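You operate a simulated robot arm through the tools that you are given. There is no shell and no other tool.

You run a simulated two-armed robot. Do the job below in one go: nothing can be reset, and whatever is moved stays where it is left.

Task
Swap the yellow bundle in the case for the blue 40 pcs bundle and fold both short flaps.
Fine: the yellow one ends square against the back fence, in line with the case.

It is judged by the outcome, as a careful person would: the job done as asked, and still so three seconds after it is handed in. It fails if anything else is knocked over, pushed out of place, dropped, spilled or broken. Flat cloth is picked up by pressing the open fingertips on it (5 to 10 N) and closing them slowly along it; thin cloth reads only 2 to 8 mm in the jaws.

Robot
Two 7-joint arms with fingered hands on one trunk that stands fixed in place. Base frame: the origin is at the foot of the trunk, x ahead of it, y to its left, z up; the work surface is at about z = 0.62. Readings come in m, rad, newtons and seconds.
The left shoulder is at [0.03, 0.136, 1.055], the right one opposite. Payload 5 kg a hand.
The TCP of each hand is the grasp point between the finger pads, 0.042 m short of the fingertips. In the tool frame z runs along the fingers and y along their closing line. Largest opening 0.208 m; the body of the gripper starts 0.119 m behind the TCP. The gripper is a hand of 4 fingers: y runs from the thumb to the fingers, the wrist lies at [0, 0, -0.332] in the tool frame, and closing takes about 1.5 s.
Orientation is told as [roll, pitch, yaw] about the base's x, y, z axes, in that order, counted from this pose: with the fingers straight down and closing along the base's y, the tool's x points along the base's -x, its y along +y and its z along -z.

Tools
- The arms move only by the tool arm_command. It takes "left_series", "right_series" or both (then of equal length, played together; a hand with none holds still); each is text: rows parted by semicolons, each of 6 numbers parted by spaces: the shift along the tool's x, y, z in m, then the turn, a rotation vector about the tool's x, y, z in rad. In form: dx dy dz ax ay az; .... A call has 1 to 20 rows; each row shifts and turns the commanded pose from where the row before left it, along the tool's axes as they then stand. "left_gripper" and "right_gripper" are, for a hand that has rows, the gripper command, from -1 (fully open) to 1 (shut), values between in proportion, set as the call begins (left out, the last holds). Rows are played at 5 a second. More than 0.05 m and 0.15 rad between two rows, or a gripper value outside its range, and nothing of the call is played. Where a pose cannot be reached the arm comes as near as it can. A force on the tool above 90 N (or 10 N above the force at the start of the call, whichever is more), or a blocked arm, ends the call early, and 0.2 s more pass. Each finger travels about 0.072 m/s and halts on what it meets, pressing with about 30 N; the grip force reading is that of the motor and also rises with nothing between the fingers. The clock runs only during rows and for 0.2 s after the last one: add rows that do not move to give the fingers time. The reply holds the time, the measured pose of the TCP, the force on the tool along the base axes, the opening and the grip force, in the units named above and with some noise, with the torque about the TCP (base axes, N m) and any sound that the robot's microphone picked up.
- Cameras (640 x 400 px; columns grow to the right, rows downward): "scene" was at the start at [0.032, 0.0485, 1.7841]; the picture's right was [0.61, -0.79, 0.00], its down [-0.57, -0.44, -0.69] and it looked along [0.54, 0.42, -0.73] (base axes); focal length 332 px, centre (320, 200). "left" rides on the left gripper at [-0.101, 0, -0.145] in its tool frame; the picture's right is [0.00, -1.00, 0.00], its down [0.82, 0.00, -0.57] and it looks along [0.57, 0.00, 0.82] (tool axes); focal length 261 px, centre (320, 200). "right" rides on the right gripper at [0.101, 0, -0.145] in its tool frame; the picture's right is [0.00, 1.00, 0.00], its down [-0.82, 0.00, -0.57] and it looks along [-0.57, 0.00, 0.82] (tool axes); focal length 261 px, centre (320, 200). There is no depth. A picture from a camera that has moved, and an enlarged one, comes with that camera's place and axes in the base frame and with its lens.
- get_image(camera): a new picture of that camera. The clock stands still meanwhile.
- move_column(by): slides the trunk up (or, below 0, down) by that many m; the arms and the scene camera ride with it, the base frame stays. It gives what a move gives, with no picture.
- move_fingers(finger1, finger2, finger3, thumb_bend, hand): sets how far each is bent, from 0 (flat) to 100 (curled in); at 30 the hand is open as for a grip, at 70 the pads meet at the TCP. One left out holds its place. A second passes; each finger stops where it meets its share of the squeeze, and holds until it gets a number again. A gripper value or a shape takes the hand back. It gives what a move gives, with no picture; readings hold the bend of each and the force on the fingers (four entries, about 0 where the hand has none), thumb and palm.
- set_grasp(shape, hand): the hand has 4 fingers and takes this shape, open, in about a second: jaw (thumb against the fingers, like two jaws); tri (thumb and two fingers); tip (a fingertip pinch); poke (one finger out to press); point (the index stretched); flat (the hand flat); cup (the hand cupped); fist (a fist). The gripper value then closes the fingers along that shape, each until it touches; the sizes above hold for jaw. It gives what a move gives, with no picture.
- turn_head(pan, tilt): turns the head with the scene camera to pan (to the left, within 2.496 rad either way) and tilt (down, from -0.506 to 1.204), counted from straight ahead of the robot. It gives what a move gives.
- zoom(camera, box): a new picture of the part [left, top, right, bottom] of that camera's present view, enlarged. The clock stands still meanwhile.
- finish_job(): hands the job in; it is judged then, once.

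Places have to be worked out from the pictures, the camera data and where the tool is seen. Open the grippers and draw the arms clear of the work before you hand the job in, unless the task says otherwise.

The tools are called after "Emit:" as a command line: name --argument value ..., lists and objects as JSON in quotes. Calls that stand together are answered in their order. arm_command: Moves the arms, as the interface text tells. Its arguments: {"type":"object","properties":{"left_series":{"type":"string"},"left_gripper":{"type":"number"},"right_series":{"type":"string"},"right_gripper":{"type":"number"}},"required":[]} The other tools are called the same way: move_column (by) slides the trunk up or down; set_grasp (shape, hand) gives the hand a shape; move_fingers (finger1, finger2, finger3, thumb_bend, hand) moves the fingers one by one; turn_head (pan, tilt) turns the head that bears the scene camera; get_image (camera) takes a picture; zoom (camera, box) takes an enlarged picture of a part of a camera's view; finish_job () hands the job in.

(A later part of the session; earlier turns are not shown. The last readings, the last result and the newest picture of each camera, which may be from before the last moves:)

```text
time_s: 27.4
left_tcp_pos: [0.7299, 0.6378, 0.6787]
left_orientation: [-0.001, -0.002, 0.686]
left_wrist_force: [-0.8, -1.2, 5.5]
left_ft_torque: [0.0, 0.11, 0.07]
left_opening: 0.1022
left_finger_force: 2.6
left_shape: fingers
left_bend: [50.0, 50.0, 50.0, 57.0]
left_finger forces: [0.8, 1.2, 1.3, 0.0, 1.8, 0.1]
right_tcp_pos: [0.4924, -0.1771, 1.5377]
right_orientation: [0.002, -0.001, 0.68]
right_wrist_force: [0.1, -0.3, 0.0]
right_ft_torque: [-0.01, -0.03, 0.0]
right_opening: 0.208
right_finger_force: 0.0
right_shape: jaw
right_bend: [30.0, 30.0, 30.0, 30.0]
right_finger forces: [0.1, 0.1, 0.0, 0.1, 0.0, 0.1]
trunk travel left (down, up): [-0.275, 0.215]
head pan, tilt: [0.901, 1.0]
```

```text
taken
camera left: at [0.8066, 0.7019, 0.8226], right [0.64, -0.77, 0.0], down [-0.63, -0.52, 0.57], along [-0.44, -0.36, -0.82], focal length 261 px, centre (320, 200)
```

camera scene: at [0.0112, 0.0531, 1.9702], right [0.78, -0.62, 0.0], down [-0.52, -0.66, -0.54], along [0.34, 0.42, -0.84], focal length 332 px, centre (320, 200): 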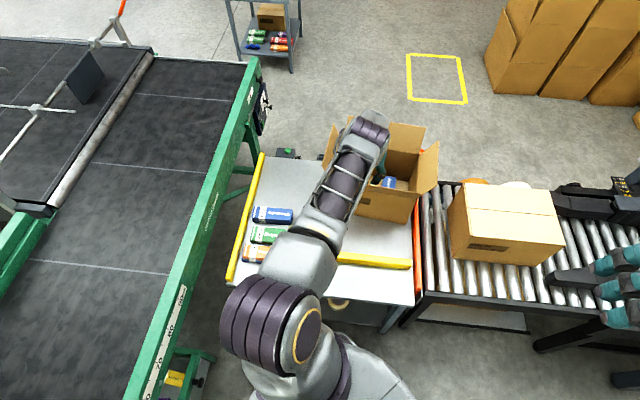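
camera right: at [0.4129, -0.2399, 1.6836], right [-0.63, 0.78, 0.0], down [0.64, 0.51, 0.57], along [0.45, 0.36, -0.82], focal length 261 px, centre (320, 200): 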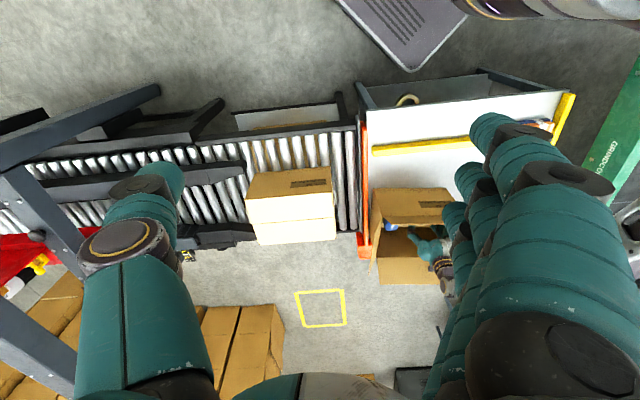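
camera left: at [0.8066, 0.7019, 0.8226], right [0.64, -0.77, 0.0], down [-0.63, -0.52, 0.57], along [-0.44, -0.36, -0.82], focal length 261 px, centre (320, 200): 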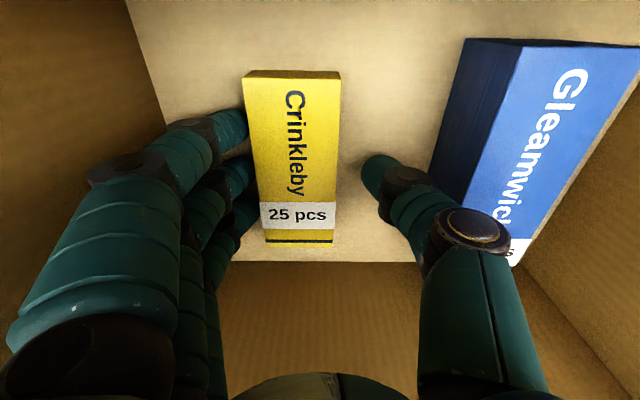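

The fingertips just touch the case floor (5.5 N) with yellow between fingers and thumb. I lift 6 mm and close the fingers stepwise toward the thumb.

Emit:
arm_command --left_series "0 0 -0.006 0 0 0;0 0 0 0 0 0"

Emit:
move_fingers --hand "left" --finger1 60 --finger2 60 --finger3 60

Emit:
get_image --camera "left"

```text
time_s: 28.0
left_tcp_pos: [0.7308, 0.638, 0.6812]
left_orientation: [0.0, -0.001, 0.687]
left_wrist_force: [0.2, 0.1, -0.5]
left_ft_torque: [-0.02, 0.01, 0.02]
left_opening: 0.1021
left_finger_force: 0.1
left_shape: fingers
left_bend: [50.0, 50.0, 50.0, 57.0]
left_finger forces: [0.0, 0.0, 0.0, 0.0, 0.0, 0.0]
right_tcp_pos: [0.493, -0.1756, 1.5367]
right_orientation: [0.0, 0.0, 0.679]
right_wrist_force: [-0.5, 1.1, -0.3]
right_ft_torque: [0.0, -0.03, -0.01]
right_opening: 0.208
right_finger_force: 0.1
right_shape: jaw
right_bend: [30.0, 30.0, 30.0, 30.0]
right_finger forces: [0.0, 0.0, 0.0, 0.1, 0.1, 0.1]
trunk travel left (down, up): [-0.275, 0.215]
head pan, tilt: [0.901, 1.0]
```

```text
time_s: 29.0
left_tcp_pos: [0.7303, 0.6386, 0.6828]
left_orientation: [0.001, -0.001, 0.685]
left_wrist_force: [-0.3, -0.9, -0.5]
left_ft_torque: [0.01, 0.0, -0.05]
left_opening: 0.0801
left_finger_force: 0.6
left_shape: fingers
left_bend: [60.0, 60.0, 60.0, 57.0]
left_finger forces: [0.3, 0.2, 0.1, 0.0, 0.9, 0.0]
right_tcp_pos: [0.4918, -0.1767, 1.5372]
right_orientation: [0.001, 0.002, 0.68]
right_wrist_force: [0.8, 0.5, -0.3]
right_ft_torque: [0.0, 0.0, -0.03]
right_opening: 0.2081
right_finger_force: 0.0
right_shape: jaw
right_bend: [30.0, 30.0, 30.0, 30.0]
right_finger forces: [0.0, 0.0, 0.1, 0.0, 0.0, 0.0]
trunk travel left (down, up): [-0.275, 0.215]
head pan, tilt: [0.901, 1.0]
```

```text
taken
camera left: at [0.8078, 0.7032, 0.8271], right [0.64, -0.77, 0.0], down [-0.63, -0.52, 0.57], along [-0.44, -0.36, -0.82], focal length 261 px, centre (320, 200)
```

left: 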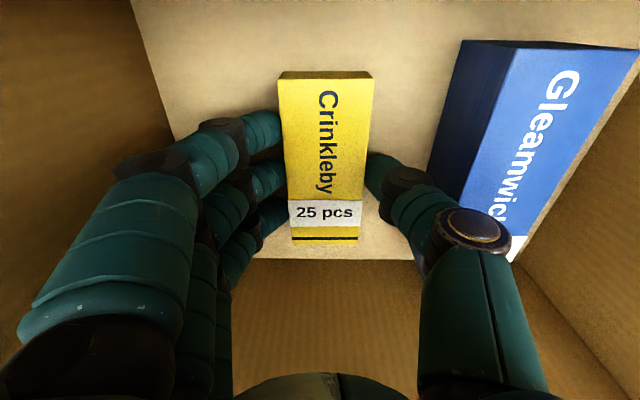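

Yellow slid over neatly to the thumb. I tighten fingers and thumb together for a firm grip.

Emit:
move_fingers --hand "left" --finger1 80 --finger2 80 --finger3 80 --thumb_bend 75

Emit:
get_image --camera "left"

```text
time_s: 30.0
left_tcp_pos: [0.7317, 0.6386, 0.6829]
left_orientation: [0.001, 0.0, 0.686]
left_wrist_force: [0.6, 0.1, 0.1]
left_ft_torque: [0.01, 0.0, 0.02]
left_opening: 0.0753
left_finger_force: 29.3
left_shape: fingers
left_bend: [62.0, 62.0, 62.0, 60.0]
left_finger forces: [9.9, 9.9, 9.9, 0.0, 29.4, 0.1]
right_tcp_pos: [0.4909, -0.1772, 1.5376]
right_orientation: [-0.001, -0.001, 0.681]
right_wrist_force: [0.2, 0.8, -0.4]
right_ft_torque: [-0.04, -0.02, -0.03]
right_opening: 0.208
right_finger_force: 0.0
right_shape: jaw
right_bend: [30.0, 30.0, 30.0, 30.0]
right_finger forces: [0.0, 0.0, 0.1, 0.1, 0.1, 0.0]
trunk travel left (down, up): [-0.275, 0.215]
head pan, tilt: [0.901, 1.0]
```

```text
taken
camera left: at [0.8077, 0.7032, 0.8272], right [0.64, -0.77, 0.0], down [-0.63, -0.52, 0.57], along [-0.44, -0.36, -0.82], focal length 261 px, centre (320, 200)
```

left: 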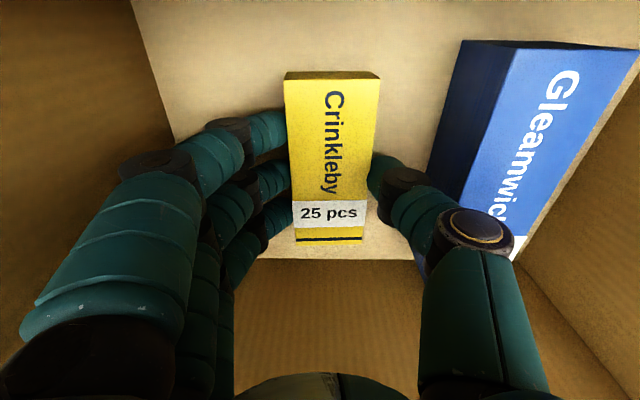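

Gripped with 29 N and aligned. I lift it straight up slowly and check.

Emit:
arm_command --left_series "0 0 -0.015 0 0 0;0 0 -0.025 0 0 0;0 0 -0.03 0 0 0;0 0 -0.03 0 0 0;0 0 0 0 0 0"

Emit:
get_image --camera "left"

```text
time_s: 31.2
left_tcp_pos: [0.7297, 0.6383, 0.7821]
left_orientation: [0.001, 0.0, 0.686]
left_wrist_force: [1.2, 0.3, -1.8]
left_ft_torque: [0.01, 0.03, -0.01]
left_opening: 0.0753
left_finger_force: 29.1
left_shape: fingers
left_bend: [62.0, 62.0, 62.0, 60.0]
left_finger forces: [9.7, 9.8, 9.8, 0.0, 29.0, 0.0]
right_tcp_pos: [0.4934, -0.1755, 1.5366]
right_orientation: [0.001, 0.0, 0.681]
right_wrist_force: [1.1, -0.1, 0.8]
right_ft_torque: [-0.07, 0.06, 0.01]
right_opening: 0.2077
right_finger_force: 0.1
right_shape: jaw
right_bend: [30.0, 30.0, 30.0, 30.0]
right_finger forces: [0.0, 0.1, 0.0, 0.0, 0.0, 0.0]
trunk travel left (down, up): [-0.275, 0.215]
head pan, tilt: [0.901, 1.0]
```

```text
taken
camera left: at [0.8078, 0.7031, 0.9268], right [0.64, -0.77, 0.0], down [-0.63, -0.52, 0.57], along [-0.44, -0.36, -0.82], focal length 261 px, centre (320, 200)
```

left: 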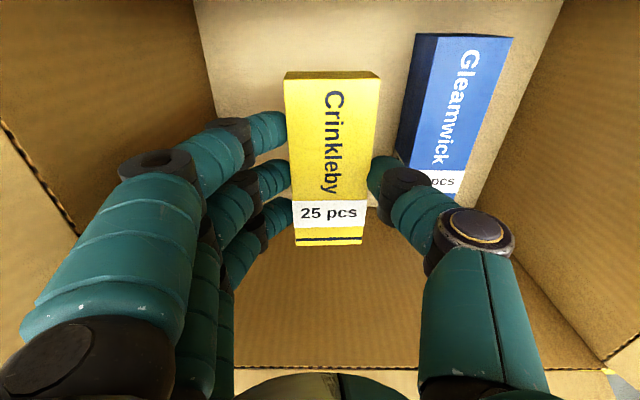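

Yellow is held firmly (weight about 2 N). I lift it above the flaps, then turn the hand to −45° so that yellow's long axis is perpendicular to the fence.

Emit:
arm_command --left_series "0 0 -0.04 0 0 0;0 0 -0.045 0 0 0;0 0 -0.045 0 0 0;0 0 -0.045 0 0 0;0 0 -0.045 0 0 0;0 0 -0.045 0 0 0;0 0 -0.035 0 0 0;0 0 0 0 0 0.1;0 0 0 0 0 0.137;0 0 0 0 0 0.137;0 0 0 0 0 0.137;0 0 0 0 0 0.137;0 0 0 0 0 0.137;0 0 0 0 0 0.137;0 0 0 0 0 0.137;0 0 0 0 0 0.137;0 0 0 0 0 0.137;0 0 0 0 0 0.138;0 0 0 0 0 0"

Emit:
get_image --camera "left"

```text
time_s: 35.2
left_tcp_pos: [0.7303, 0.6382, 1.0822]
left_orientation: [0.001, 0.001, -0.787]
left_wrist_force: [-0.8, 0.1, -1.3]
left_ft_torque: [-0.01, 0.0, -0.02]
left_opening: 0.0753
left_finger_force: 29.4
left_shape: fingers
left_bend: [62.0, 62.0, 62.0, 60.0]
left_finger forces: [9.7, 9.6, 9.7, 0.1, 28.9, 0.0]
right_tcp_pos: [0.4925, -0.1776, 1.5375]
right_orientation: [0.002, 0.0, 0.682]
right_wrist_force: [0.3, 0.2, 0.8]
right_ft_torque: [-0.01, 0.02, 0.0]
right_opening: 0.2078
right_finger_force: 0.1
right_shape: jaw
right_bend: [30.0, 30.0, 30.0, 30.0]
right_finger forces: [0.0, 0.0, 0.0, 0.2, 0.1, 0.1]
trunk travel left (down, up): [-0.275, 0.215]
head pan, tilt: [0.901, 1.0]
```

```text
taken
camera left: at [0.8012, 0.5675, 1.2269], right [-0.7, -0.71, 0.0], down [-0.58, 0.58, 0.57], along [-0.41, 0.4, -0.82], focal length 261 px, centre (320, 200)
```

left: 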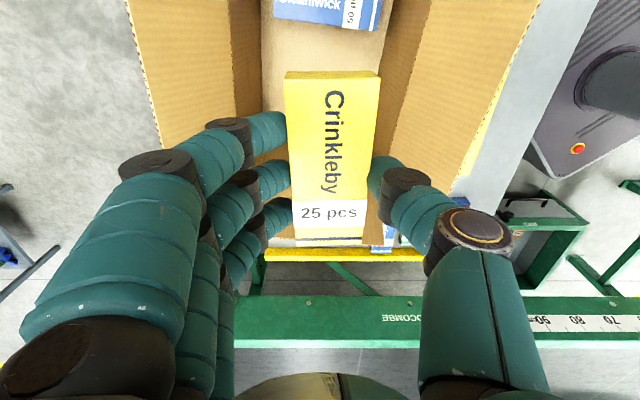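

The fence appears nearly level in this view. I zoom in to measure its angle exactly.

Emit:
zoom --camera "left" --box '[250, 225, 440, 275]'

```text
3.37 times, centred on (345, 250) of left
camera zoom: at [0.8012, 0.5675, 1.2269], right [-0.7, -0.71, 0.0], down [-0.58, 0.58, 0.57], along [-0.41, 0.4, -0.82], focal length 878 px, centre (236, 32)
```

zoom: 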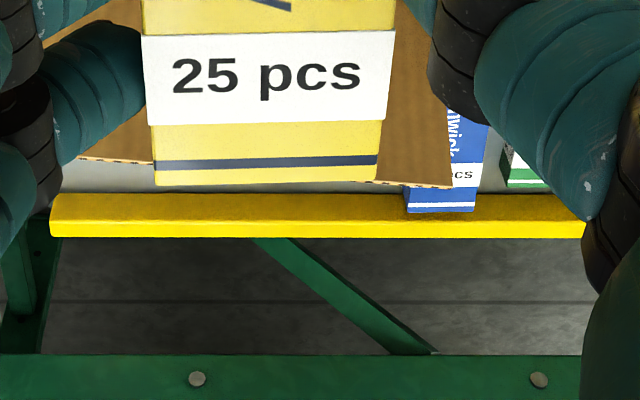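

The fence lies at 45°, inner face at u ≈ −0.451; yellow is about 1.4° skewed in the hand, so I correct by that and carry it toward the fence at height, then lower with the trunk.

Emit:
arm_command --left_series "0.03 0 0 0 0 0.024;0.045 0 0 0 0 0;0.045 0 0 0 0 0;0.045 0 0 0 0 0;0.045 0 0 0 0 0;0.045 0 0 0 0 0;0.045 0 0 0 0 0;0.045 0 0 0 0 0;0.035 0 0 0 0 0;0.02 0 0 0 0 0;0 0 0 0 0 0"

Emit:
move_column --by -0.2

Emit:
get_image --camera "left"

Emit:
get_image --camera "scene"

```text
time_s: 37.6
left_tcp_pos: [0.4531, 0.9269, 1.0838]
left_orientation: [-0.001, 0.0, -0.81]
left_wrist_force: [0.3, -0.9, -1.9]
left_ft_torque: [0.01, -0.01, -0.01]
left_opening: 0.0751
left_finger_force: 29.1
left_shape: fingers
left_bend: [62.0, 62.0, 62.0, 60.0]
left_finger forces: [9.5, 9.5, 9.5, 0.0, 28.6, 0.0]
right_tcp_pos: [0.4939, -0.1754, 1.5372]
right_orientation: [0.0, 0.001, 0.682]
right_wrist_force: [0.2, -0.3, 1.1]
right_ft_torque: [0.0, 0.01, 0.0]
right_opening: 0.2079
right_finger_force: 0.1
right_shape: jaw
right_bend: [30.0, 30.0, 30.0, 30.0]
right_finger forces: [0.0, 0.0, 0.1, 0.0, 0.1, 0.0]
trunk travel left (down, up): [-0.275, 0.215]
head pan, tilt: [0.901, 1.0]
```

```text
time_s: 39.8
left_tcp_pos: [0.4515, 0.9263, 0.8832]
left_orientation: [0.0, -0.001, -0.811]
left_wrist_force: [-0.6, 1.2, -0.9]
left_ft_torque: [0.03, -0.01, 0.02]
left_opening: 0.0753
left_finger_force: 28.3
left_shape: fingers
left_bend: [62.0, 62.0, 62.0, 60.0]
left_finger forces: [9.4, 9.6, 9.4, 0.0, 28.6, 0.0]
right_tcp_pos: [0.491, -0.1759, 1.3372]
right_orientation: [0.0, 0.001, 0.681]
right_wrist_force: [-0.6, 0.6, 0.3]
right_ft_torque: [0.02, -0.02, -0.02]
right_opening: 0.2078
right_finger_force: 0.1
right_shape: jaw
right_bend: [30.0, 30.0, 30.0, 30.0]
right_finger forces: [0.0, 0.0, 0.0, 0.0, 0.0, 0.0]
trunk travel left (down, up): [-0.075, 0.415]
head pan, tilt: [0.901, 1.0]
```

```text
taken
camera left: at [0.5228, 0.8551, 1.028], right [-0.72, -0.69, 0.0], down [-0.57, 0.59, 0.57], along [-0.4, 0.41, -0.82], focal length 261 px, centre (320, 200)
```

left: 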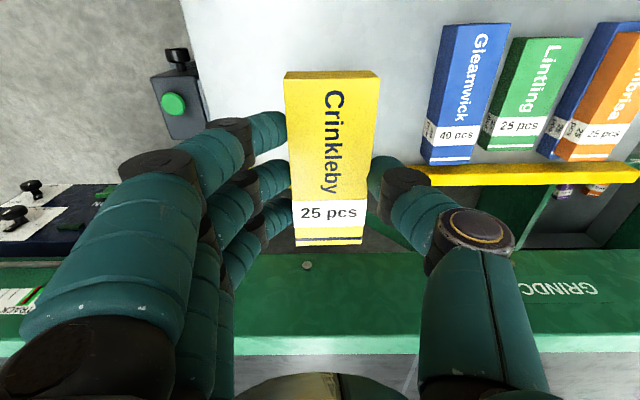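

```text
taken
camera scene: at [0.0118, 0.0541, 1.7703], right [0.78, -0.62, 0.0], down [-0.52, -0.66, -0.54], along [0.34, 0.42, -0.84], focal length 332 px, centre (320, 200)
```

scene: 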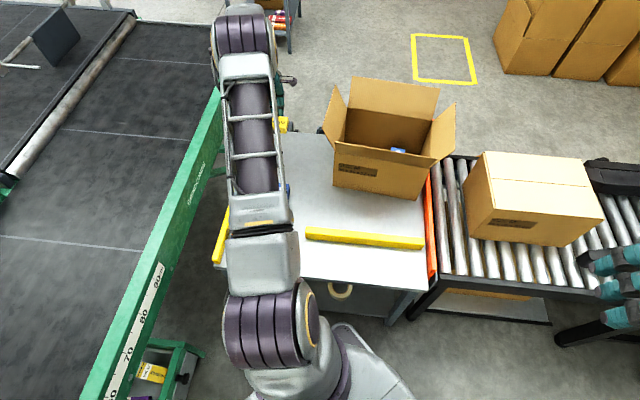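

The yellow hangs over free table with its end about 6 cm short of the fence, in line with the case. I lower it to just above the table.

Emit:
arm_command --left_series "0 0 0.03 0 0 0;0 0 0.045 0 0 0;0 0 0.045 0 0 0;0 0 0.04 0 0 0;0 0 0.02 0 0 0;0 0 0.012 0 0 0;0 0 0 0 0 0"

Emit:
get_image --camera "left"

```text
time_s: 41.4
left_tcp_pos: [0.4542, 0.9264, 0.6904]
left_orientation: [-0.001, 0.0, -0.81]
left_wrist_force: [-0.3, 0.0, -1.4]
left_ft_torque: [0.05, -0.05, 0.02]
left_opening: 0.0752
left_finger_force: 28.1
left_shape: fingers
left_bend: [62.0, 62.0, 62.0, 60.0]
left_finger forces: [9.4, 9.5, 9.5, 0.1, 28.5, 0.1]
right_tcp_pos: [0.4926, -0.1761, 1.3361]
right_orientation: [0.001, 0.0, 0.68]
right_wrist_force: [0.3, -1.0, 0.5]
right_ft_torque: [0.01, 0.0, 0.0]
right_opening: 0.208
right_finger_force: 0.0
right_shape: jaw
right_bend: [30.0, 30.0, 30.0, 30.0]
right_finger forces: [0.0, 0.0, 0.0, 0.0, 0.0, 0.1]
trunk travel left (down, up): [-0.075, 0.415]
head pan, tilt: [0.901, 1.0]
```

```text
taken
camera left: at [0.5223, 0.8553, 0.8356], right [-0.72, -0.69, 0.0], down [-0.57, 0.59, 0.57], along [-0.4, 0.41, -0.82], focal length 261 px, centre (320, 200)
```

left: 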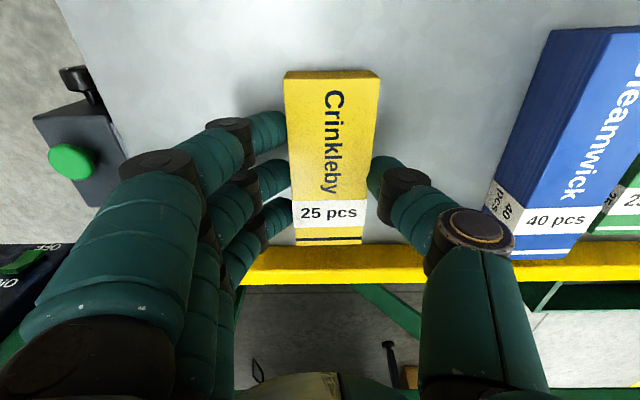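

Nearly there; yellow's end is about 3–4 cm from the fence. I lower 6 mm more and watch the force.

Emit:
arm_command --left_series "0 0 0.003 0 0 0;0 0 0.003 0 0 0;0 0 0 0 0 0"

Emit:
zoom --camera "left" --box '[230, 190, 430, 300]'

```text
time_s: 42.2
left_tcp_pos: [0.4533, 0.9271, 0.6856]
left_orientation: [0.001, -0.001, -0.809]
left_wrist_force: [0.8, -0.3, -1.5]
left_ft_torque: [0.0, -0.02, 0.0]
left_opening: 0.0751
left_finger_force: 28.2
left_shape: fingers
left_bend: [62.0, 62.0, 62.0, 60.0]
left_finger forces: [9.5, 9.4, 9.4, 0.0, 28.5, 0.1]
right_tcp_pos: [0.4929, -0.1757, 1.3371]
right_orientation: [0.0, 0.0, 0.679]
right_wrist_force: [0.3, 0.4, 0.7]
right_ft_torque: [-0.03, 0.0, -0.04]
right_opening: 0.2081
right_finger_force: 0.1
right_shape: jaw
right_bend: [30.0, 30.0, 30.0, 30.0]
right_finger forces: [0.0, 0.0, 0.0, 0.1, 0.1, 0.0]
trunk travel left (down, up): [-0.075, 0.415]
head pan, tilt: [0.901, 1.0]
```

```text
3.20 times, centred on (330, 245) of left
camera zoom: at [0.5225, 0.8556, 0.8293], right [-0.72, -0.69, 0.0], down [-0.57, 0.59, 0.57], along [-0.4, 0.41, -0.82], focal length 834 px, centre (288, 56)
```

zoom: 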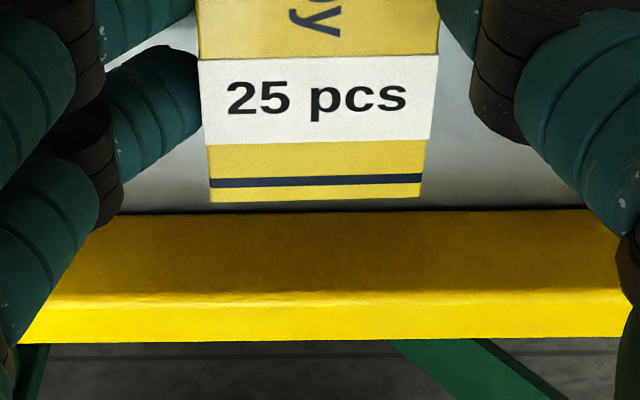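

Yellow's end is still about 1° off the fence. I turn 0.015 rad more and lower until it touches the table.

Emit:
arm_command --left_series "0 0 0.003 0 0 0.015;0 0 0.002 0 0 0;0 0 0.002 0 0 0;0 0 0 0 0 0"

```text
time_s: 43.2
left_tcp_pos: [0.4534, 0.928, 0.678]
left_orientation: [0.0, 0.001, -0.824]
left_wrist_force: [-1.1, -1.1, 0.1]
left_ft_torque: [-0.03, 0.04, 0.02]
left_opening: 0.0752
left_finger_force: 28.8
left_shape: fingers
left_bend: [62.0, 62.0, 62.0, 60.0]
left_finger forces: [9.6, 9.6, 9.6, 0.0, 29.2, 0.0]
right_tcp_pos: [0.4925, -0.1768, 1.3373]
right_orientation: [0.002, -0.002, 0.681]
right_wrist_force: [0.0, -0.5, -0.2]
right_ft_torque: [0.01, 0.01, 0.02]
right_opening: 0.2079
right_finger_force: 0.2
right_shape: jaw
right_bend: [30.0, 30.0, 30.0, 30.0]
right_finger forces: [0.0, 0.1, 0.0, 0.0, 0.0, 0.0]
trunk travel left (down, up): [-0.075, 0.415]
head pan, tilt: [0.901, 1.0]
```

Contact with the table is just beginning. I slide yellow along the table toward the fence, slowing near it.

Emit:
arm_command --left_series "0.01 -0.0004 0 0 0 0;0.01 -0.0004 0 0 0 0;0.01 -0.0004 0 0 0 0;0.006 -0.0002 0 0 0 0;0.003 0 0 0 0 0;0 0 0 0 0 0"

Emit:
zoom --camera "left" --box '[230, 190, 430, 300]'

```text
time_s: 44.6
left_tcp_pos: [0.4269, 0.9553, 0.6784]
left_orientation: [0.001, 0.001, -0.823]
left_wrist_force: [-0.7, 0.6, -0.3]
left_ft_torque: [-0.02, -0.03, 0.0]
left_opening: 0.0751
left_finger_force: 29.1
left_shape: fingers
left_bend: [62.0, 62.0, 62.0, 60.0]
left_finger forces: [9.7, 9.6, 9.7, 0.0, 28.9, 0.0]
right_tcp_pos: [0.4923, -0.176, 1.3376]
right_orientation: [0.001, 0.0, 0.682]
right_wrist_force: [-0.2, -0.2, 0.2]
right_ft_torque: [-0.02, 0.02, -0.01]
right_opening: 0.208
right_finger_force: 0.0
right_shape: jaw
right_bend: [30.0, 30.0, 30.0, 30.0]
right_finger forces: [0.1, 0.0, 0.0, 0.0, 0.0, 0.0]
trunk travel left (down, up): [-0.075, 0.415]
head pan, tilt: [0.901, 1.0]
```

```text
3.20 times, centred on (330, 245) of left
camera zoom: at [0.4943, 0.8818, 0.8224], right [-0.73, -0.68, 0.0], down [-0.56, 0.6, 0.57], along [-0.39, 0.42, -0.82], focal length 834 px, centre (288, 56)
```

zoom: 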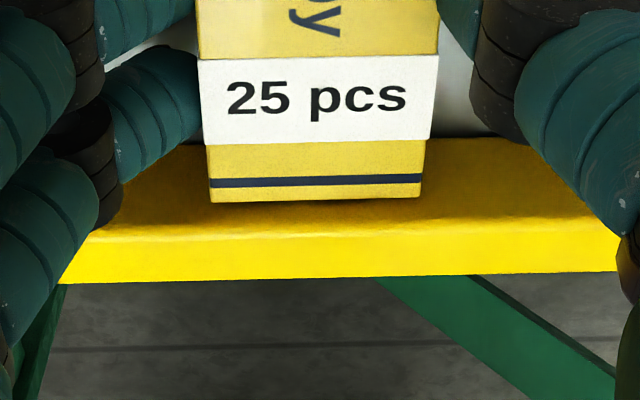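

Still free (no force). I continue in 2 mm steps until the fence pushes back.

Emit:
arm_command --left_series "0.002 0 0 0 0 0;0.002 0 0 0 0 0;0.002 0 0 0 0 0;0.002 0 0 0 0 0;0 0 0 0 0 0"

```text
time_s: 45.8
left_tcp_pos: [0.4251, 0.958, 0.6766]
left_orientation: [0.001, -0.002, -0.825]
left_wrist_force: [26.9, -21.2, -1.8]
left_ft_torque: [-0.72, -1.01, 0.64]
left_opening: 0.0763
left_finger_force: 29.8
left_shape: fingers
left_bend: [61.0, 62.0, 62.0, 61.0]
left_finger forces: [12.2, 11.2, 8.7, 0.1, 27.4, 0.1]
right_tcp_pos: [0.4944, -0.1765, 1.3367]
right_orientation: [0.001, 0.0, 0.682]
right_wrist_force: [-0.4, -0.1, -0.4]
right_ft_torque: [0.01, -0.03, 0.02]
right_opening: 0.2081
right_finger_force: 0.1
right_shape: jaw
right_bend: [30.0, 30.0, 30.0, 30.0]
right_finger forces: [0.0, 0.0, 0.0, 0.0, 0.0, 0.0]
trunk travel left (down, up): [-0.075, 0.415]
head pan, tilt: [0.901, 1.0]
```

Firm contact with the fence (34 N), which also squares the end. I ease back until the push is slight and look.

Emit:
arm_command --left_series "-0.002 0 0 0 0 0;-0.002 0 0 0 0 0;0 0 0 0 0 0"

Emit:
get_image --camera "left"

Emit:
zoom --camera "left" --box '[230, 190, 430, 300]'

```text
time_s: 46.6
left_tcp_pos: [0.424, 0.9583, 0.6776]
left_orientation: [0.002, 0.001, -0.824]
left_wrist_force: [24.1, -12.7, -4.0]
left_ft_torque: [-0.47, -1.04, 0.4]
left_opening: 0.0761
left_finger_force: 29.9
left_shape: fingers
left_bend: [61.0, 62.0, 62.0, 61.0]
left_finger forces: [12.5, 11.4, 9.9, 0.0, 25.9, 0.1]
right_tcp_pos: [0.4927, -0.177, 1.3365]
right_orientation: [0.001, -0.001, 0.68]
right_wrist_force: [0.6, -0.4, -0.2]
right_ft_torque: [0.0, 0.0, -0.03]
right_opening: 0.2078
right_finger_force: 0.1
right_shape: jaw
right_bend: [30.0, 30.0, 30.0, 30.0]
right_finger forces: [0.0, 0.0, 0.1, 0.0, 0.0, 0.0]
trunk travel left (down, up): [-0.075, 0.415]
head pan, tilt: [0.901, 1.0]
```

```text
taken
camera left: at [0.4926, 0.8845, 0.8223], right [-0.73, -0.68, 0.0], down [-0.56, 0.6, 0.57], along [-0.39, 0.42, -0.82], focal length 261 px, centre (320, 200)
```

left: 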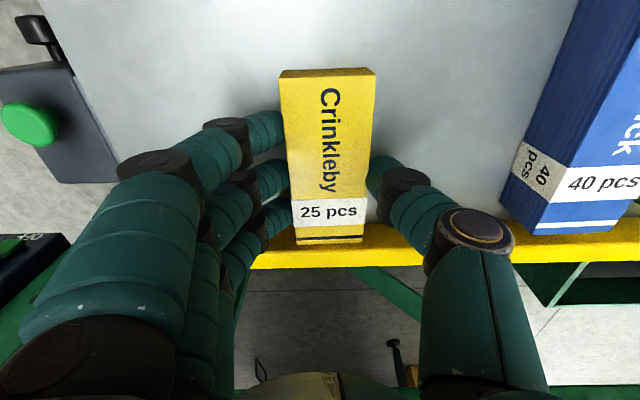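

```text
3.20 times, centred on (330, 245) of left
camera zoom: at [0.4926, 0.8845, 0.8223], right [-0.73, -0.68, 0.0], down [-0.56, 0.6, 0.57], along [-0.39, 0.42, -0.82], focal length 834 px, centre (288, 56)
```

zoom: 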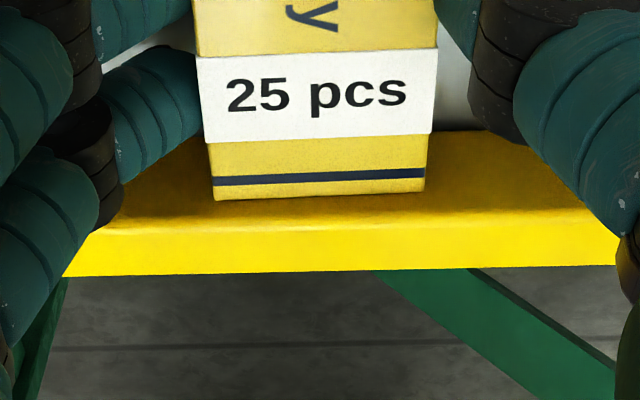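

Yellow's end is against the fence and it shifted slightly in the grip, so the contact is real. I ease off a little more before releasing.

Emit:
arm_command --left_series "-0.002 0 0 0 0 0;-0.002 0 0 0 0 0;0 0 0 0 0 0;0 0 0 0 0 0"

```text
time_s: 47.6
left_tcp_pos: [0.4235, 0.9554, 0.6779]
left_orientation: [0.0, 0.003, -0.822]
left_wrist_force: [6.0, -4.8, -0.8]
left_ft_torque: [-0.21, -0.32, 0.14]
left_opening: 0.0759
left_finger_force: 29.6
left_shape: fingers
left_bend: [61.0, 62.0, 62.0, 61.0]
left_finger forces: [10.7, 10.2, 9.1, 0.0, 28.2, 0.0]
right_tcp_pos: [0.4914, -0.176, 1.3382]
right_orientation: [0.001, 0.001, 0.679]
right_wrist_force: [-0.2, 0.4, 0.4]
right_ft_torque: [-0.04, 0.03, 0.0]
right_opening: 0.2079
right_finger_force: 0.1
right_shape: jaw
right_bend: [30.0, 30.0, 30.0, 30.0]
right_finger forces: [0.0, 0.1, 0.0, 0.0, 0.0, 0.1]
trunk travel left (down, up): [-0.075, 0.415]
head pan, tilt: [0.901, 1.0]
```

Only about 7 N remains. I open fingers and thumb together a little.

Emit:
move_fingers --hand "left" --finger1 52 --finger2 52 --finger3 52 --thumb_bend 51

Emit:
get_image --camera "left"

Emit:
zoom --camera "left" --box '[230, 190, 430, 300]'

```text
time_s: 48.6
left_tcp_pos: [0.426, 0.9562, 0.6765]
left_orientation: [-0.001, -0.001, -0.824]
left_wrist_force: [0.4, -0.1, 0.4]
left_ft_torque: [0.03, -0.01, -0.02]
left_opening: 0.1123
left_finger_force: 0.0
left_shape: fingers
left_bend: [52.0, 52.0, 52.0, 51.0]
left_finger forces: [0.0, 0.1, 0.0, 0.1, 0.0, 0.0]
right_tcp_pos: [0.4912, -0.1774, 1.337]
right_orientation: [-0.001, 0.0, 0.682]
right_wrist_force: [0.8, -0.2, -0.3]
right_ft_torque: [0.02, -0.01, 0.0]
right_opening: 0.2081
right_finger_force: 0.0
right_shape: jaw
right_bend: [30.0, 30.0, 30.0, 30.0]
right_finger forces: [0.0, 0.0, 0.1, 0.0, 0.0, 0.0]
trunk travel left (down, up): [-0.075, 0.415]
head pan, tilt: [0.901, 1.0]
```

```text
taken
camera left: at [0.4941, 0.8819, 0.8224], right [-0.73, -0.68, 0.0], down [-0.56, 0.6, 0.57], along [-0.39, 0.42, -0.82], focal length 261 px, centre (320, 200)
```

left: 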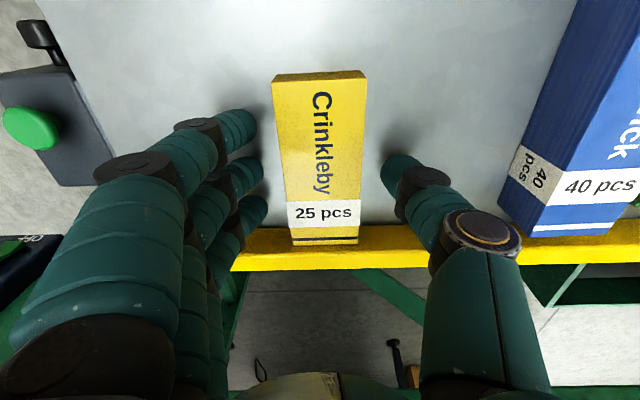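

```text
3.20 times, centred on (330, 245) of left
camera zoom: at [0.4941, 0.8819, 0.8224], right [-0.73, -0.68, 0.0], down [-0.56, 0.6, 0.57], along [-0.39, 0.42, -0.82], focal length 834 px, centre (288, 56)
```

zoom: 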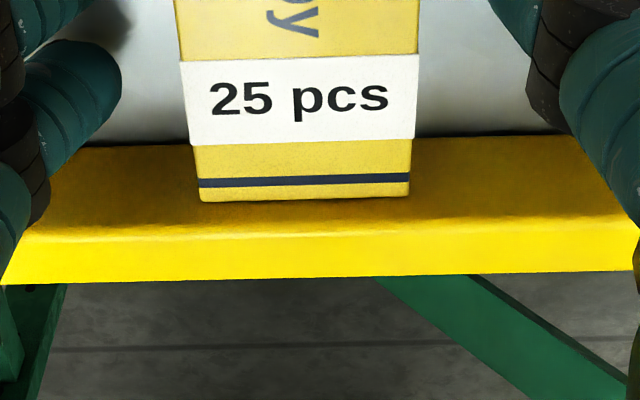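

Yellow is released, its end flush to the fence. I rise clear and move above the Gleamwick 40 bundle to look at the gap to its neighbour.

Emit:
arm_command --left_series "0 0 -0.02 0 0 0;0 0 -0.035 0 0 0;0 0 -0.045 0 0 0;0 0 -0.045 0 0 0;0 0 -0.045 0 0 0;0 0 -0.03 0 0 -0.038;-0.01 -0.04 0 0 0 0;-0.01 -0.045 0 0 0 0;-0.01 -0.045 0 0 0 0;-0.008 -0.045 0 0 0 0;0 -0.019 0 0 0 0;0 0 0 0 0 0"

Emit:
get_image --camera "left"

Emit:
get_image --camera "scene"

```text
time_s: 51.2
left_tcp_pos: [0.3146, 0.7904, 0.8981]
left_orientation: [0.0, 0.001, -0.788]
left_wrist_force: [0.3, 1.5, -0.5]
left_ft_torque: [0.01, -0.02, 0.0]
left_opening: 0.1125
left_finger_force: 0.1
left_shape: fingers
left_bend: [52.0, 52.0, 52.0, 51.0]
left_finger forces: [0.0, 0.0, 0.0, 0.0, 0.0, 0.0]
right_tcp_pos: [0.4921, -0.1767, 1.3377]
right_orientation: [0.003, -0.002, 0.681]
right_wrist_force: [-0.9, 0.1, -0.5]
right_ft_torque: [0.02, 0.0, -0.02]
right_opening: 0.2078
right_finger_force: 0.0
right_shape: jaw
right_bend: [30.0, 30.0, 30.0, 30.0]
right_finger forces: [0.0, 0.0, 0.0, 0.0, 0.1, 0.0]
trunk travel left (down, up): [-0.075, 0.415]
head pan, tilt: [0.901, 1.0]
```

```text
taken
camera left: at [0.3862, 0.7199, 1.043], right [-0.7, -0.71, 0.0], down [-0.58, 0.58, 0.57], along [-0.41, 0.4, -0.82], focal length 261 px, centre (320, 200)
```

left: 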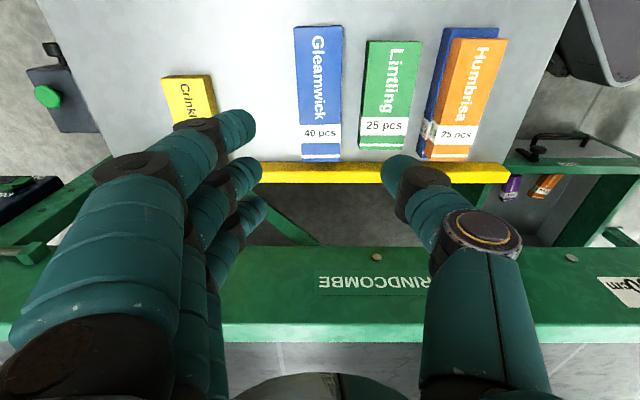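

```text
taken
camera scene: at [0.0119, 0.054, 1.7701], right [0.78, -0.62, 0.0], down [-0.52, -0.66, -0.54], along [0.34, 0.42, -0.84], focal length 332 px, centre (320, 200)
```

scene: 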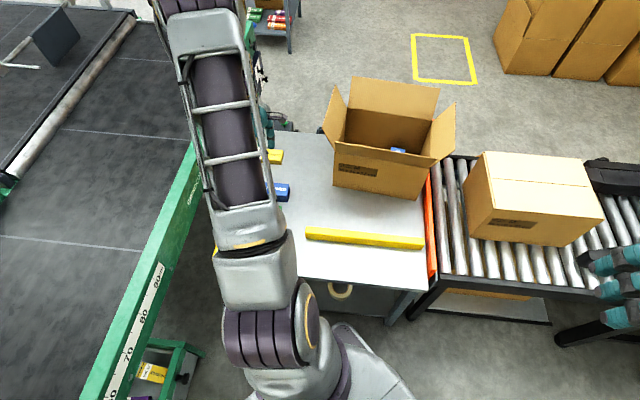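

Emit:
zoom --camera "left" --box '[270, 10, 430, 180]'

Emit:
zoom --camera "left" --box '[400, 15, 520, 175]'

Emit:
zoom --camera "left" --box '[140, 60, 300, 190]'

```text
2.35 times, centred on (350, 95) of left
camera zoom: at [0.3862, 0.7199, 1.043], right [-0.7, -0.71, 0.0], down [-0.58, 0.58, 0.57], along [-0.41, 0.4, -0.82], focal length 613 px, centre (249, 447)
```

zoom: 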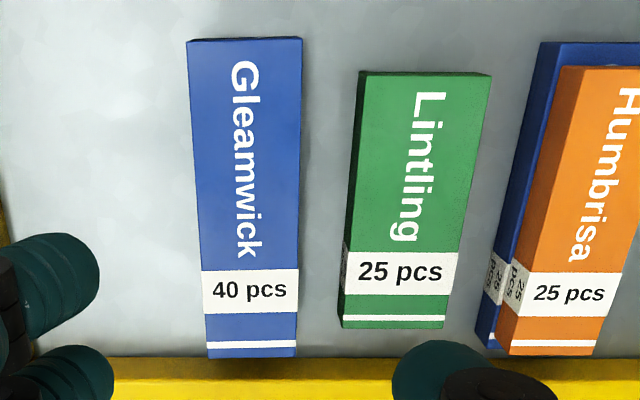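

```text
2.50 times, centred on (460, 95) of left
camera zoom: at [0.3862, 0.7199, 1.043], right [-0.7, -0.71, 0.0], down [-0.58, 0.58, 0.57], along [-0.41, 0.4, -0.82], focal length 652 px, centre (-30, 462)
```

zoom: 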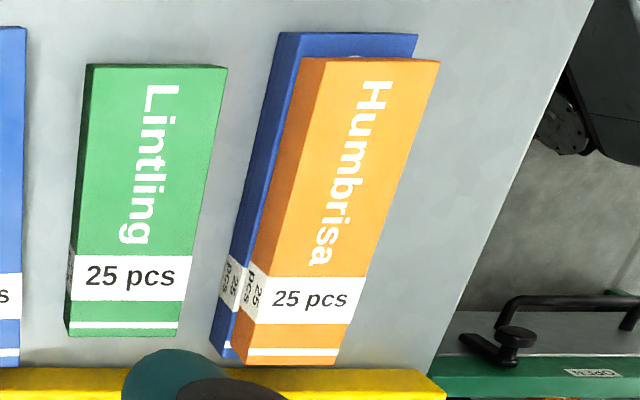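

```text
3.08 times, centred on (220, 125) of left
camera zoom: at [0.3862, 0.7199, 1.043], right [-0.7, -0.71, 0.0], down [-0.58, 0.58, 0.57], along [-0.41, 0.4, -0.82], focal length 802 px, centre (628, 431)
```

zoom: 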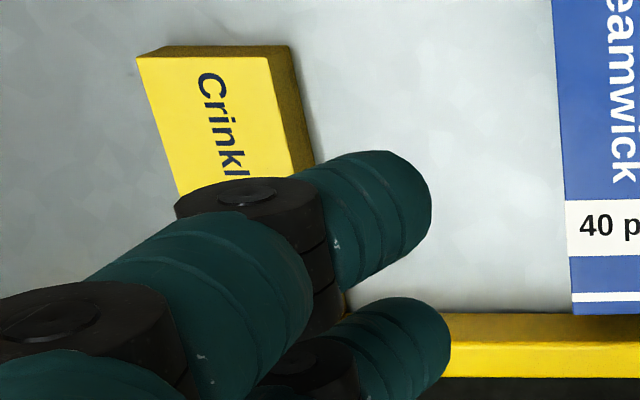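

The other blue one is 25 pcs, so this Gleamwick 40 is the right one. It is nearly centred under the hand, turned 1.6°, with a 3.8 cm gap to Lintling, so I set the thumb in closer, align, and go down to z 0.74 for a check.

Emit:
move_fingers --hand "left" --finger1 52 --finger2 52 --finger3 52 --thumb_bend 60

Emit:
arm_command --left_series "0 0.002 0.03 0 0 -0.028;0 0 0.045 0 0 0;0 0 0.045 0 0 0;0 0 0.038 0 0 0;0 0 0 0 0 0"

Emit:
get_image --camera "left"

Emit:
zoom --camera "left" --box '[200, 20, 480, 260]'

```text
time_s: 52.2
left_tcp_pos: [0.3149, 0.7906, 0.8989]
left_orientation: [-0.001, 0.001, -0.787]
left_wrist_force: [-0.5, -0.4, 0.7]
left_ft_torque: [-0.01, 0.02, 0.02]
left_opening: 0.0912
left_finger_force: 0.1
left_shape: fingers
left_bend: [52.0, 52.0, 52.0, 60.0]
left_finger forces: [0.0, 0.0, 0.0, 0.1, 0.1, 0.1]
right_tcp_pos: [0.4927, -0.1761, 1.3382]
right_orientation: [0.001, -0.002, 0.681]
right_wrist_force: [-0.1, 0.2, -0.1]
right_ft_torque: [-0.03, 0.02, 0.01]
right_opening: 0.2081
right_finger_force: 0.1
right_shape: jaw
right_bend: [30.0, 30.0, 30.0, 30.0]
right_finger forces: [0.1, 0.0, 0.0, 0.1, 0.0, 0.0]
trunk travel left (down, up): [-0.075, 0.415]
head pan, tilt: [0.901, 1.0]
```

```text
time_s: 53.4
left_tcp_pos: [0.3162, 0.7906, 0.7411]
left_orientation: [-0.001, 0.0, -0.761]
left_wrist_force: [-0.7, -0.1, 0.5]
left_ft_torque: [0.03, 0.0, 0.04]
left_opening: 0.0911
left_finger_force: 0.1
left_shape: fingers
left_bend: [52.0, 52.0, 52.0, 60.0]
left_finger forces: [0.0, 0.1, 0.0, 0.1, 0.1, 0.0]
right_tcp_pos: [0.4914, -0.1772, 1.3374]
right_orientation: [0.0, -0.001, 0.682]
right_wrist_force: [-1.2, -0.2, 0.0]
right_ft_torque: [0.07, -0.05, -0.01]
right_opening: 0.2076
right_finger_force: 0.1
right_shape: jaw
right_bend: [30.0, 30.0, 30.0, 30.0]
right_finger forces: [0.1, 0.0, 0.0, 0.1, 0.0, 0.0]
trunk travel left (down, up): [-0.075, 0.415]
head pan, tilt: [0.901, 1.0]
```

```text
taken
camera left: at [0.3888, 0.7234, 0.8855], right [-0.68, -0.73, 0.0], down [-0.6, 0.56, 0.57], along [-0.42, 0.39, -0.82], focal length 261 px, centre (320, 200)
```

left: 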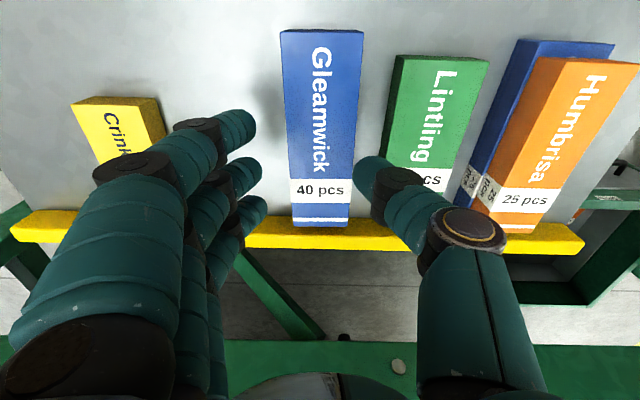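

```text
1.67 times, centred on (340, 140) of left
camera zoom: at [0.3888, 0.7234, 0.8855], right [-0.68, -0.73, 0.0], down [-0.6, 0.56, 0.57], along [-0.42, 0.39, -0.82], focal length 434 px, centre (287, 300)
```

zoom: 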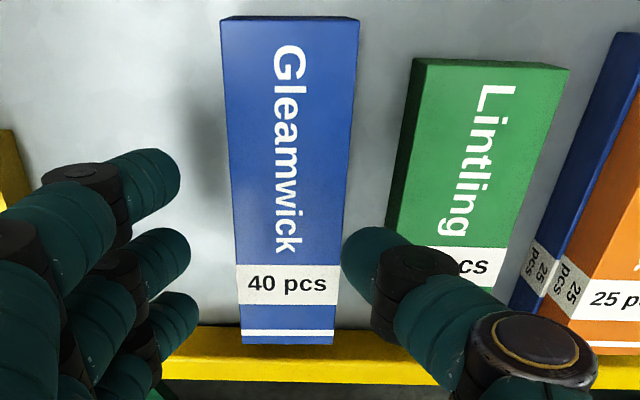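

Gleamwick is aligned and centred, but the thumb tip would land on its edge; I open the thumb slightly (57), then go down to z 0.69.

Emit:
move_fingers --hand "left" --thumb_bend 56.5

Emit:
arm_command --left_series "0 0 0.02 0 0 0;0 0 0.015 0 0 0;0 0 0.01 0 0 0;0 0 0.006 0 0 0;0 0 0 0 0 0"

Emit:
get_image --camera "left"

Emit:
zoom --camera "left" --box '[340, 60, 500, 220]'

```text
time_s: 54.4
left_tcp_pos: [0.3161, 0.793, 0.7416]
left_orientation: [0.0, 0.002, -0.758]
left_wrist_force: [-0.9, -0.2, 0.2]
left_ft_torque: [-0.02, -0.03, -0.01]
left_opening: 0.0998
left_finger_force: 0.0
left_shape: fingers
left_bend: [52.0, 52.0, 52.0, 56.0]
left_finger forces: [0.1, 0.1, 0.0, 0.0, 0.0, 0.0]
right_tcp_pos: [0.4921, -0.1761, 1.3376]
right_orientation: [-0.001, 0.001, 0.681]
right_wrist_force: [0.1, 0.6, -0.3]
right_ft_torque: [-0.04, 0.03, -0.01]
right_opening: 0.2078
right_finger_force: 0.1
right_shape: jaw
right_bend: [30.0, 30.0, 30.0, 30.0]
right_finger forces: [0.0, 0.0, 0.1, 0.1, 0.0, 0.0]
trunk travel left (down, up): [-0.075, 0.415]
head pan, tilt: [0.901, 1.0]
```

```text
time_s: 55.6
left_tcp_pos: [0.317, 0.7923, 0.689]
left_orientation: [-0.001, -0.001, -0.759]
left_wrist_force: [0.1, 0.3, 0.5]
left_ft_torque: [0.01, 0.02, 0.01]
left_opening: 0.1
left_finger_force: 0.1
left_shape: fingers
left_bend: [52.0, 52.0, 52.0, 56.0]
left_finger forces: [0.0, 0.0, 0.1, 0.0, 0.2, 0.0]
right_tcp_pos: [0.4915, -0.1766, 1.3373]
right_orientation: [0.002, 0.001, 0.681]
right_wrist_force: [-0.3, -0.3, -0.5]
right_ft_torque: [0.0, -0.03, 0.03]
right_opening: 0.2083
right_finger_force: 0.0
right_shape: jaw
right_bend: [30.0, 30.0, 30.0, 30.0]
right_finger forces: [0.0, 0.0, 0.0, 0.0, 0.0, 0.0]
trunk travel left (down, up): [-0.075, 0.415]
head pan, tilt: [0.901, 1.0]
```

```text
taken
camera left: at [0.3897, 0.7236, 0.8336], right [-0.68, -0.73, 0.0], down [-0.6, 0.56, 0.57], along [-0.42, 0.39, -0.82], focal length 261 px, centre (320, 200)
```

left: 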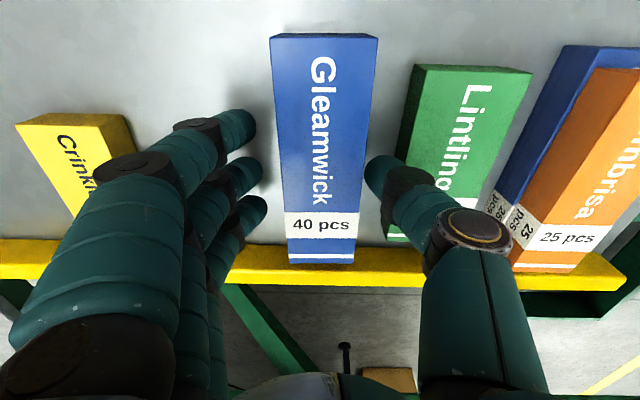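

```text
2.50 times, centred on (420, 140) of left
camera zoom: at [0.3897, 0.7236, 0.8336], right [-0.68, -0.73, 0.0], down [-0.6, 0.56, 0.57], along [-0.42, 0.39, -0.82], focal length 652 px, centre (70, 350)
```

zoom: 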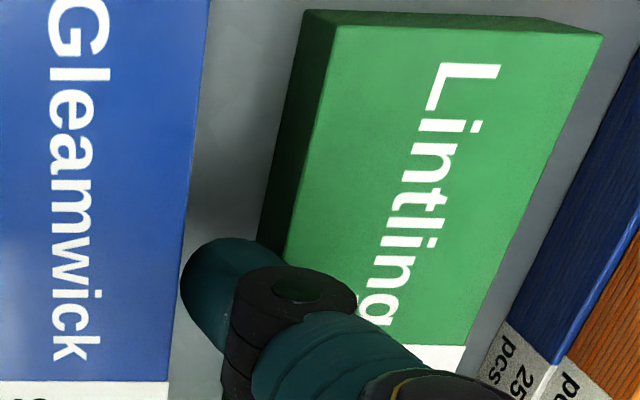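

The thumb sits in the gap without touching either bundle. I close: first the fingers and thumb gently, then firm.

Emit:
move_fingers --hand "left" --finger1 60 --finger2 60 --finger3 60 --thumb_bend 60

Emit:
move_fingers --hand "left" --finger1 80 --finger2 80 --finger3 80 --thumb_bend 75

Emit:
get_image --camera "left"

```text
time_s: 56.6
left_tcp_pos: [0.3167, 0.792, 0.6888]
left_orientation: [0.002, 0.0, -0.758]
left_wrist_force: [0.3, -0.5, 0.2]
left_ft_torque: [-0.04, 0.01, 0.01]
left_opening: 0.0776
left_finger_force: 4.8
left_shape: fingers
left_bend: [59.0, 59.0, 59.0, 59.0]
left_finger forces: [1.5, 1.5, 1.6, 0.1, 4.3, 0.1]
right_tcp_pos: [0.4925, -0.1759, 1.3366]
right_orientation: [0.0, 0.001, 0.681]
right_wrist_force: [0.3, -0.4, 0.4]
right_ft_torque: [0.02, -0.05, -0.02]
right_opening: 0.2079
right_finger_force: 0.0
right_shape: jaw
right_bend: [30.0, 30.0, 30.0, 30.0]
right_finger forces: [0.0, 0.0, 0.1, 0.0, 0.0, 0.0]
trunk travel left (down, up): [-0.075, 0.415]
head pan, tilt: [0.901, 1.0]
```

```text
time_s: 57.6
left_tcp_pos: [0.3173, 0.7915, 0.6884]
left_orientation: [0.001, 0.001, -0.758]
left_wrist_force: [0.2, 0.5, -0.1]
left_ft_torque: [0.0, 0.02, 0.0]
left_opening: 0.075
left_finger_force: 30.0
left_shape: fingers
left_bend: [60.0, 60.0, 60.0, 62.0]
left_finger forces: [9.7, 9.8, 9.9, 0.0, 29.5, 0.0]
right_tcp_pos: [0.4919, -0.1764, 1.3379]
right_orientation: [-0.001, -0.001, 0.681]
right_wrist_force: [0.4, 0.2, 0.0]
right_ft_torque: [0.03, 0.0, 0.01]
right_opening: 0.2081
right_finger_force: 0.1
right_shape: jaw
right_bend: [30.0, 30.0, 30.0, 30.0]
right_finger forces: [0.0, 0.1, 0.0, 0.1, 0.0, 0.0]
trunk travel left (down, up): [-0.075, 0.415]
head pan, tilt: [0.901, 1.0]
```

```text
taken
camera left: at [0.3897, 0.7235, 0.8335], right [-0.68, -0.73, 0.0], down [-0.6, 0.56, 0.57], along [-0.42, 0.39, -0.82], focal length 261 px, centre (320, 200)
```

left: 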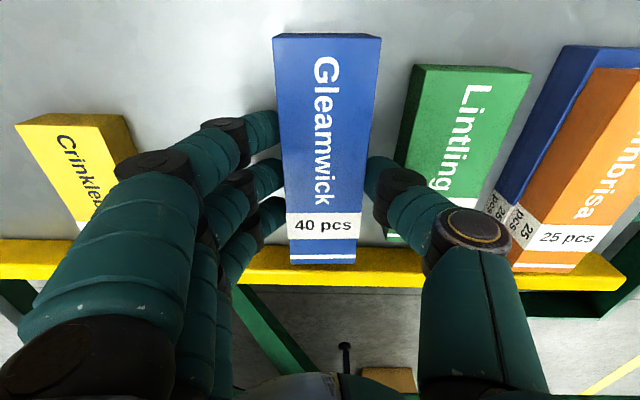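

Firm grip at 30 N. I lift it straight up and then raise the trunk 0.2 m for working over the case.

Emit:
arm_command --left_series "0 0 -0.015 0 0 0;0 0 -0.03 0 0 0;0 0 -0.04 0 0 0;0 0 -0.045 0 0 0;0 0 -0.045 0 0 0;0 0 -0.04 0 0 0;0 0 0 0 0 0"

Emit:
move_column --by 0.2

Emit:
get_image --camera "left"

```text
time_s: 59.2
left_tcp_pos: [0.317, 0.7934, 0.9026]
left_orientation: [-0.003, -0.001, -0.758]
left_wrist_force: [0.2, 1.1, -3.9]
left_ft_torque: [-0.02, 0.06, -0.04]
left_opening: 0.0748
left_finger_force: 28.8
left_shape: fingers
left_bend: [60.0, 60.0, 60.0, 62.0]
left_finger forces: [9.6, 9.7, 9.7, 0.1, 29.1, 0.0]
right_tcp_pos: [0.4918, -0.1743, 1.3363]
right_orientation: [0.0, -0.001, 0.68]
right_wrist_force: [0.5, 0.0, -0.2]
right_ft_torque: [-0.07, 0.03, 0.0]
right_opening: 0.2082
right_finger_force: 0.0
right_shape: jaw
right_bend: [30.0, 30.0, 30.0, 30.0]
right_finger forces: [0.0, 0.0, 0.0, 0.1, 0.0, 0.0]
trunk travel left (down, up): [-0.075, 0.415]
head pan, tilt: [0.901, 1.0]
```

```text
time_s: 61.3
left_tcp_pos: [0.318, 0.7926, 1.1035]
left_orientation: [-0.002, 0.0, -0.759]
left_wrist_force: [-0.7, 0.0, -2.9]
left_ft_torque: [-0.01, 0.03, 0.02]
left_opening: 0.075
left_finger_force: 28.8
left_shape: fingers
left_bend: [60.0, 60.0, 60.0, 62.0]
left_finger forces: [9.6, 9.8, 9.6, 0.1, 29.1, 0.0]
right_tcp_pos: [0.4926, -0.1762, 1.536]
right_orientation: [0.002, 0.001, 0.683]
right_wrist_force: [0.3, 0.0, 1.0]
right_ft_torque: [0.04, 0.04, -0.01]
right_opening: 0.208
right_finger_force: 0.0
right_shape: jaw
right_bend: [30.0, 30.0, 30.0, 30.0]
right_finger forces: [0.0, 0.1, 0.0, 0.0, 0.0, 0.0]
trunk travel left (down, up): [-0.275, 0.215]
head pan, tilt: [0.901, 1.0]
```

```text
taken
camera left: at [0.3895, 0.7248, 1.2483], right [-0.68, -0.73, 0.0], down [-0.6, 0.56, 0.57], along [-0.42, 0.39, -0.82], focal length 261 px, centre (320, 200)
```

left: 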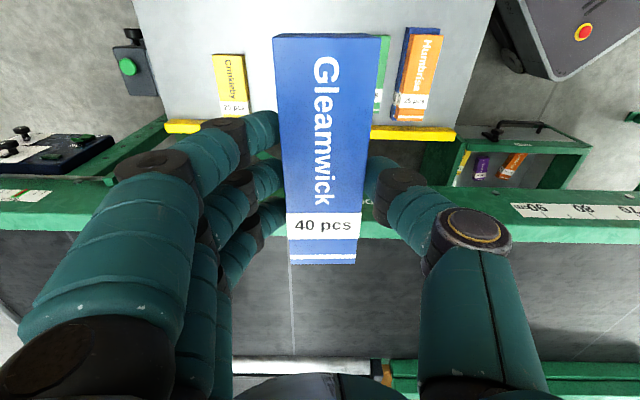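

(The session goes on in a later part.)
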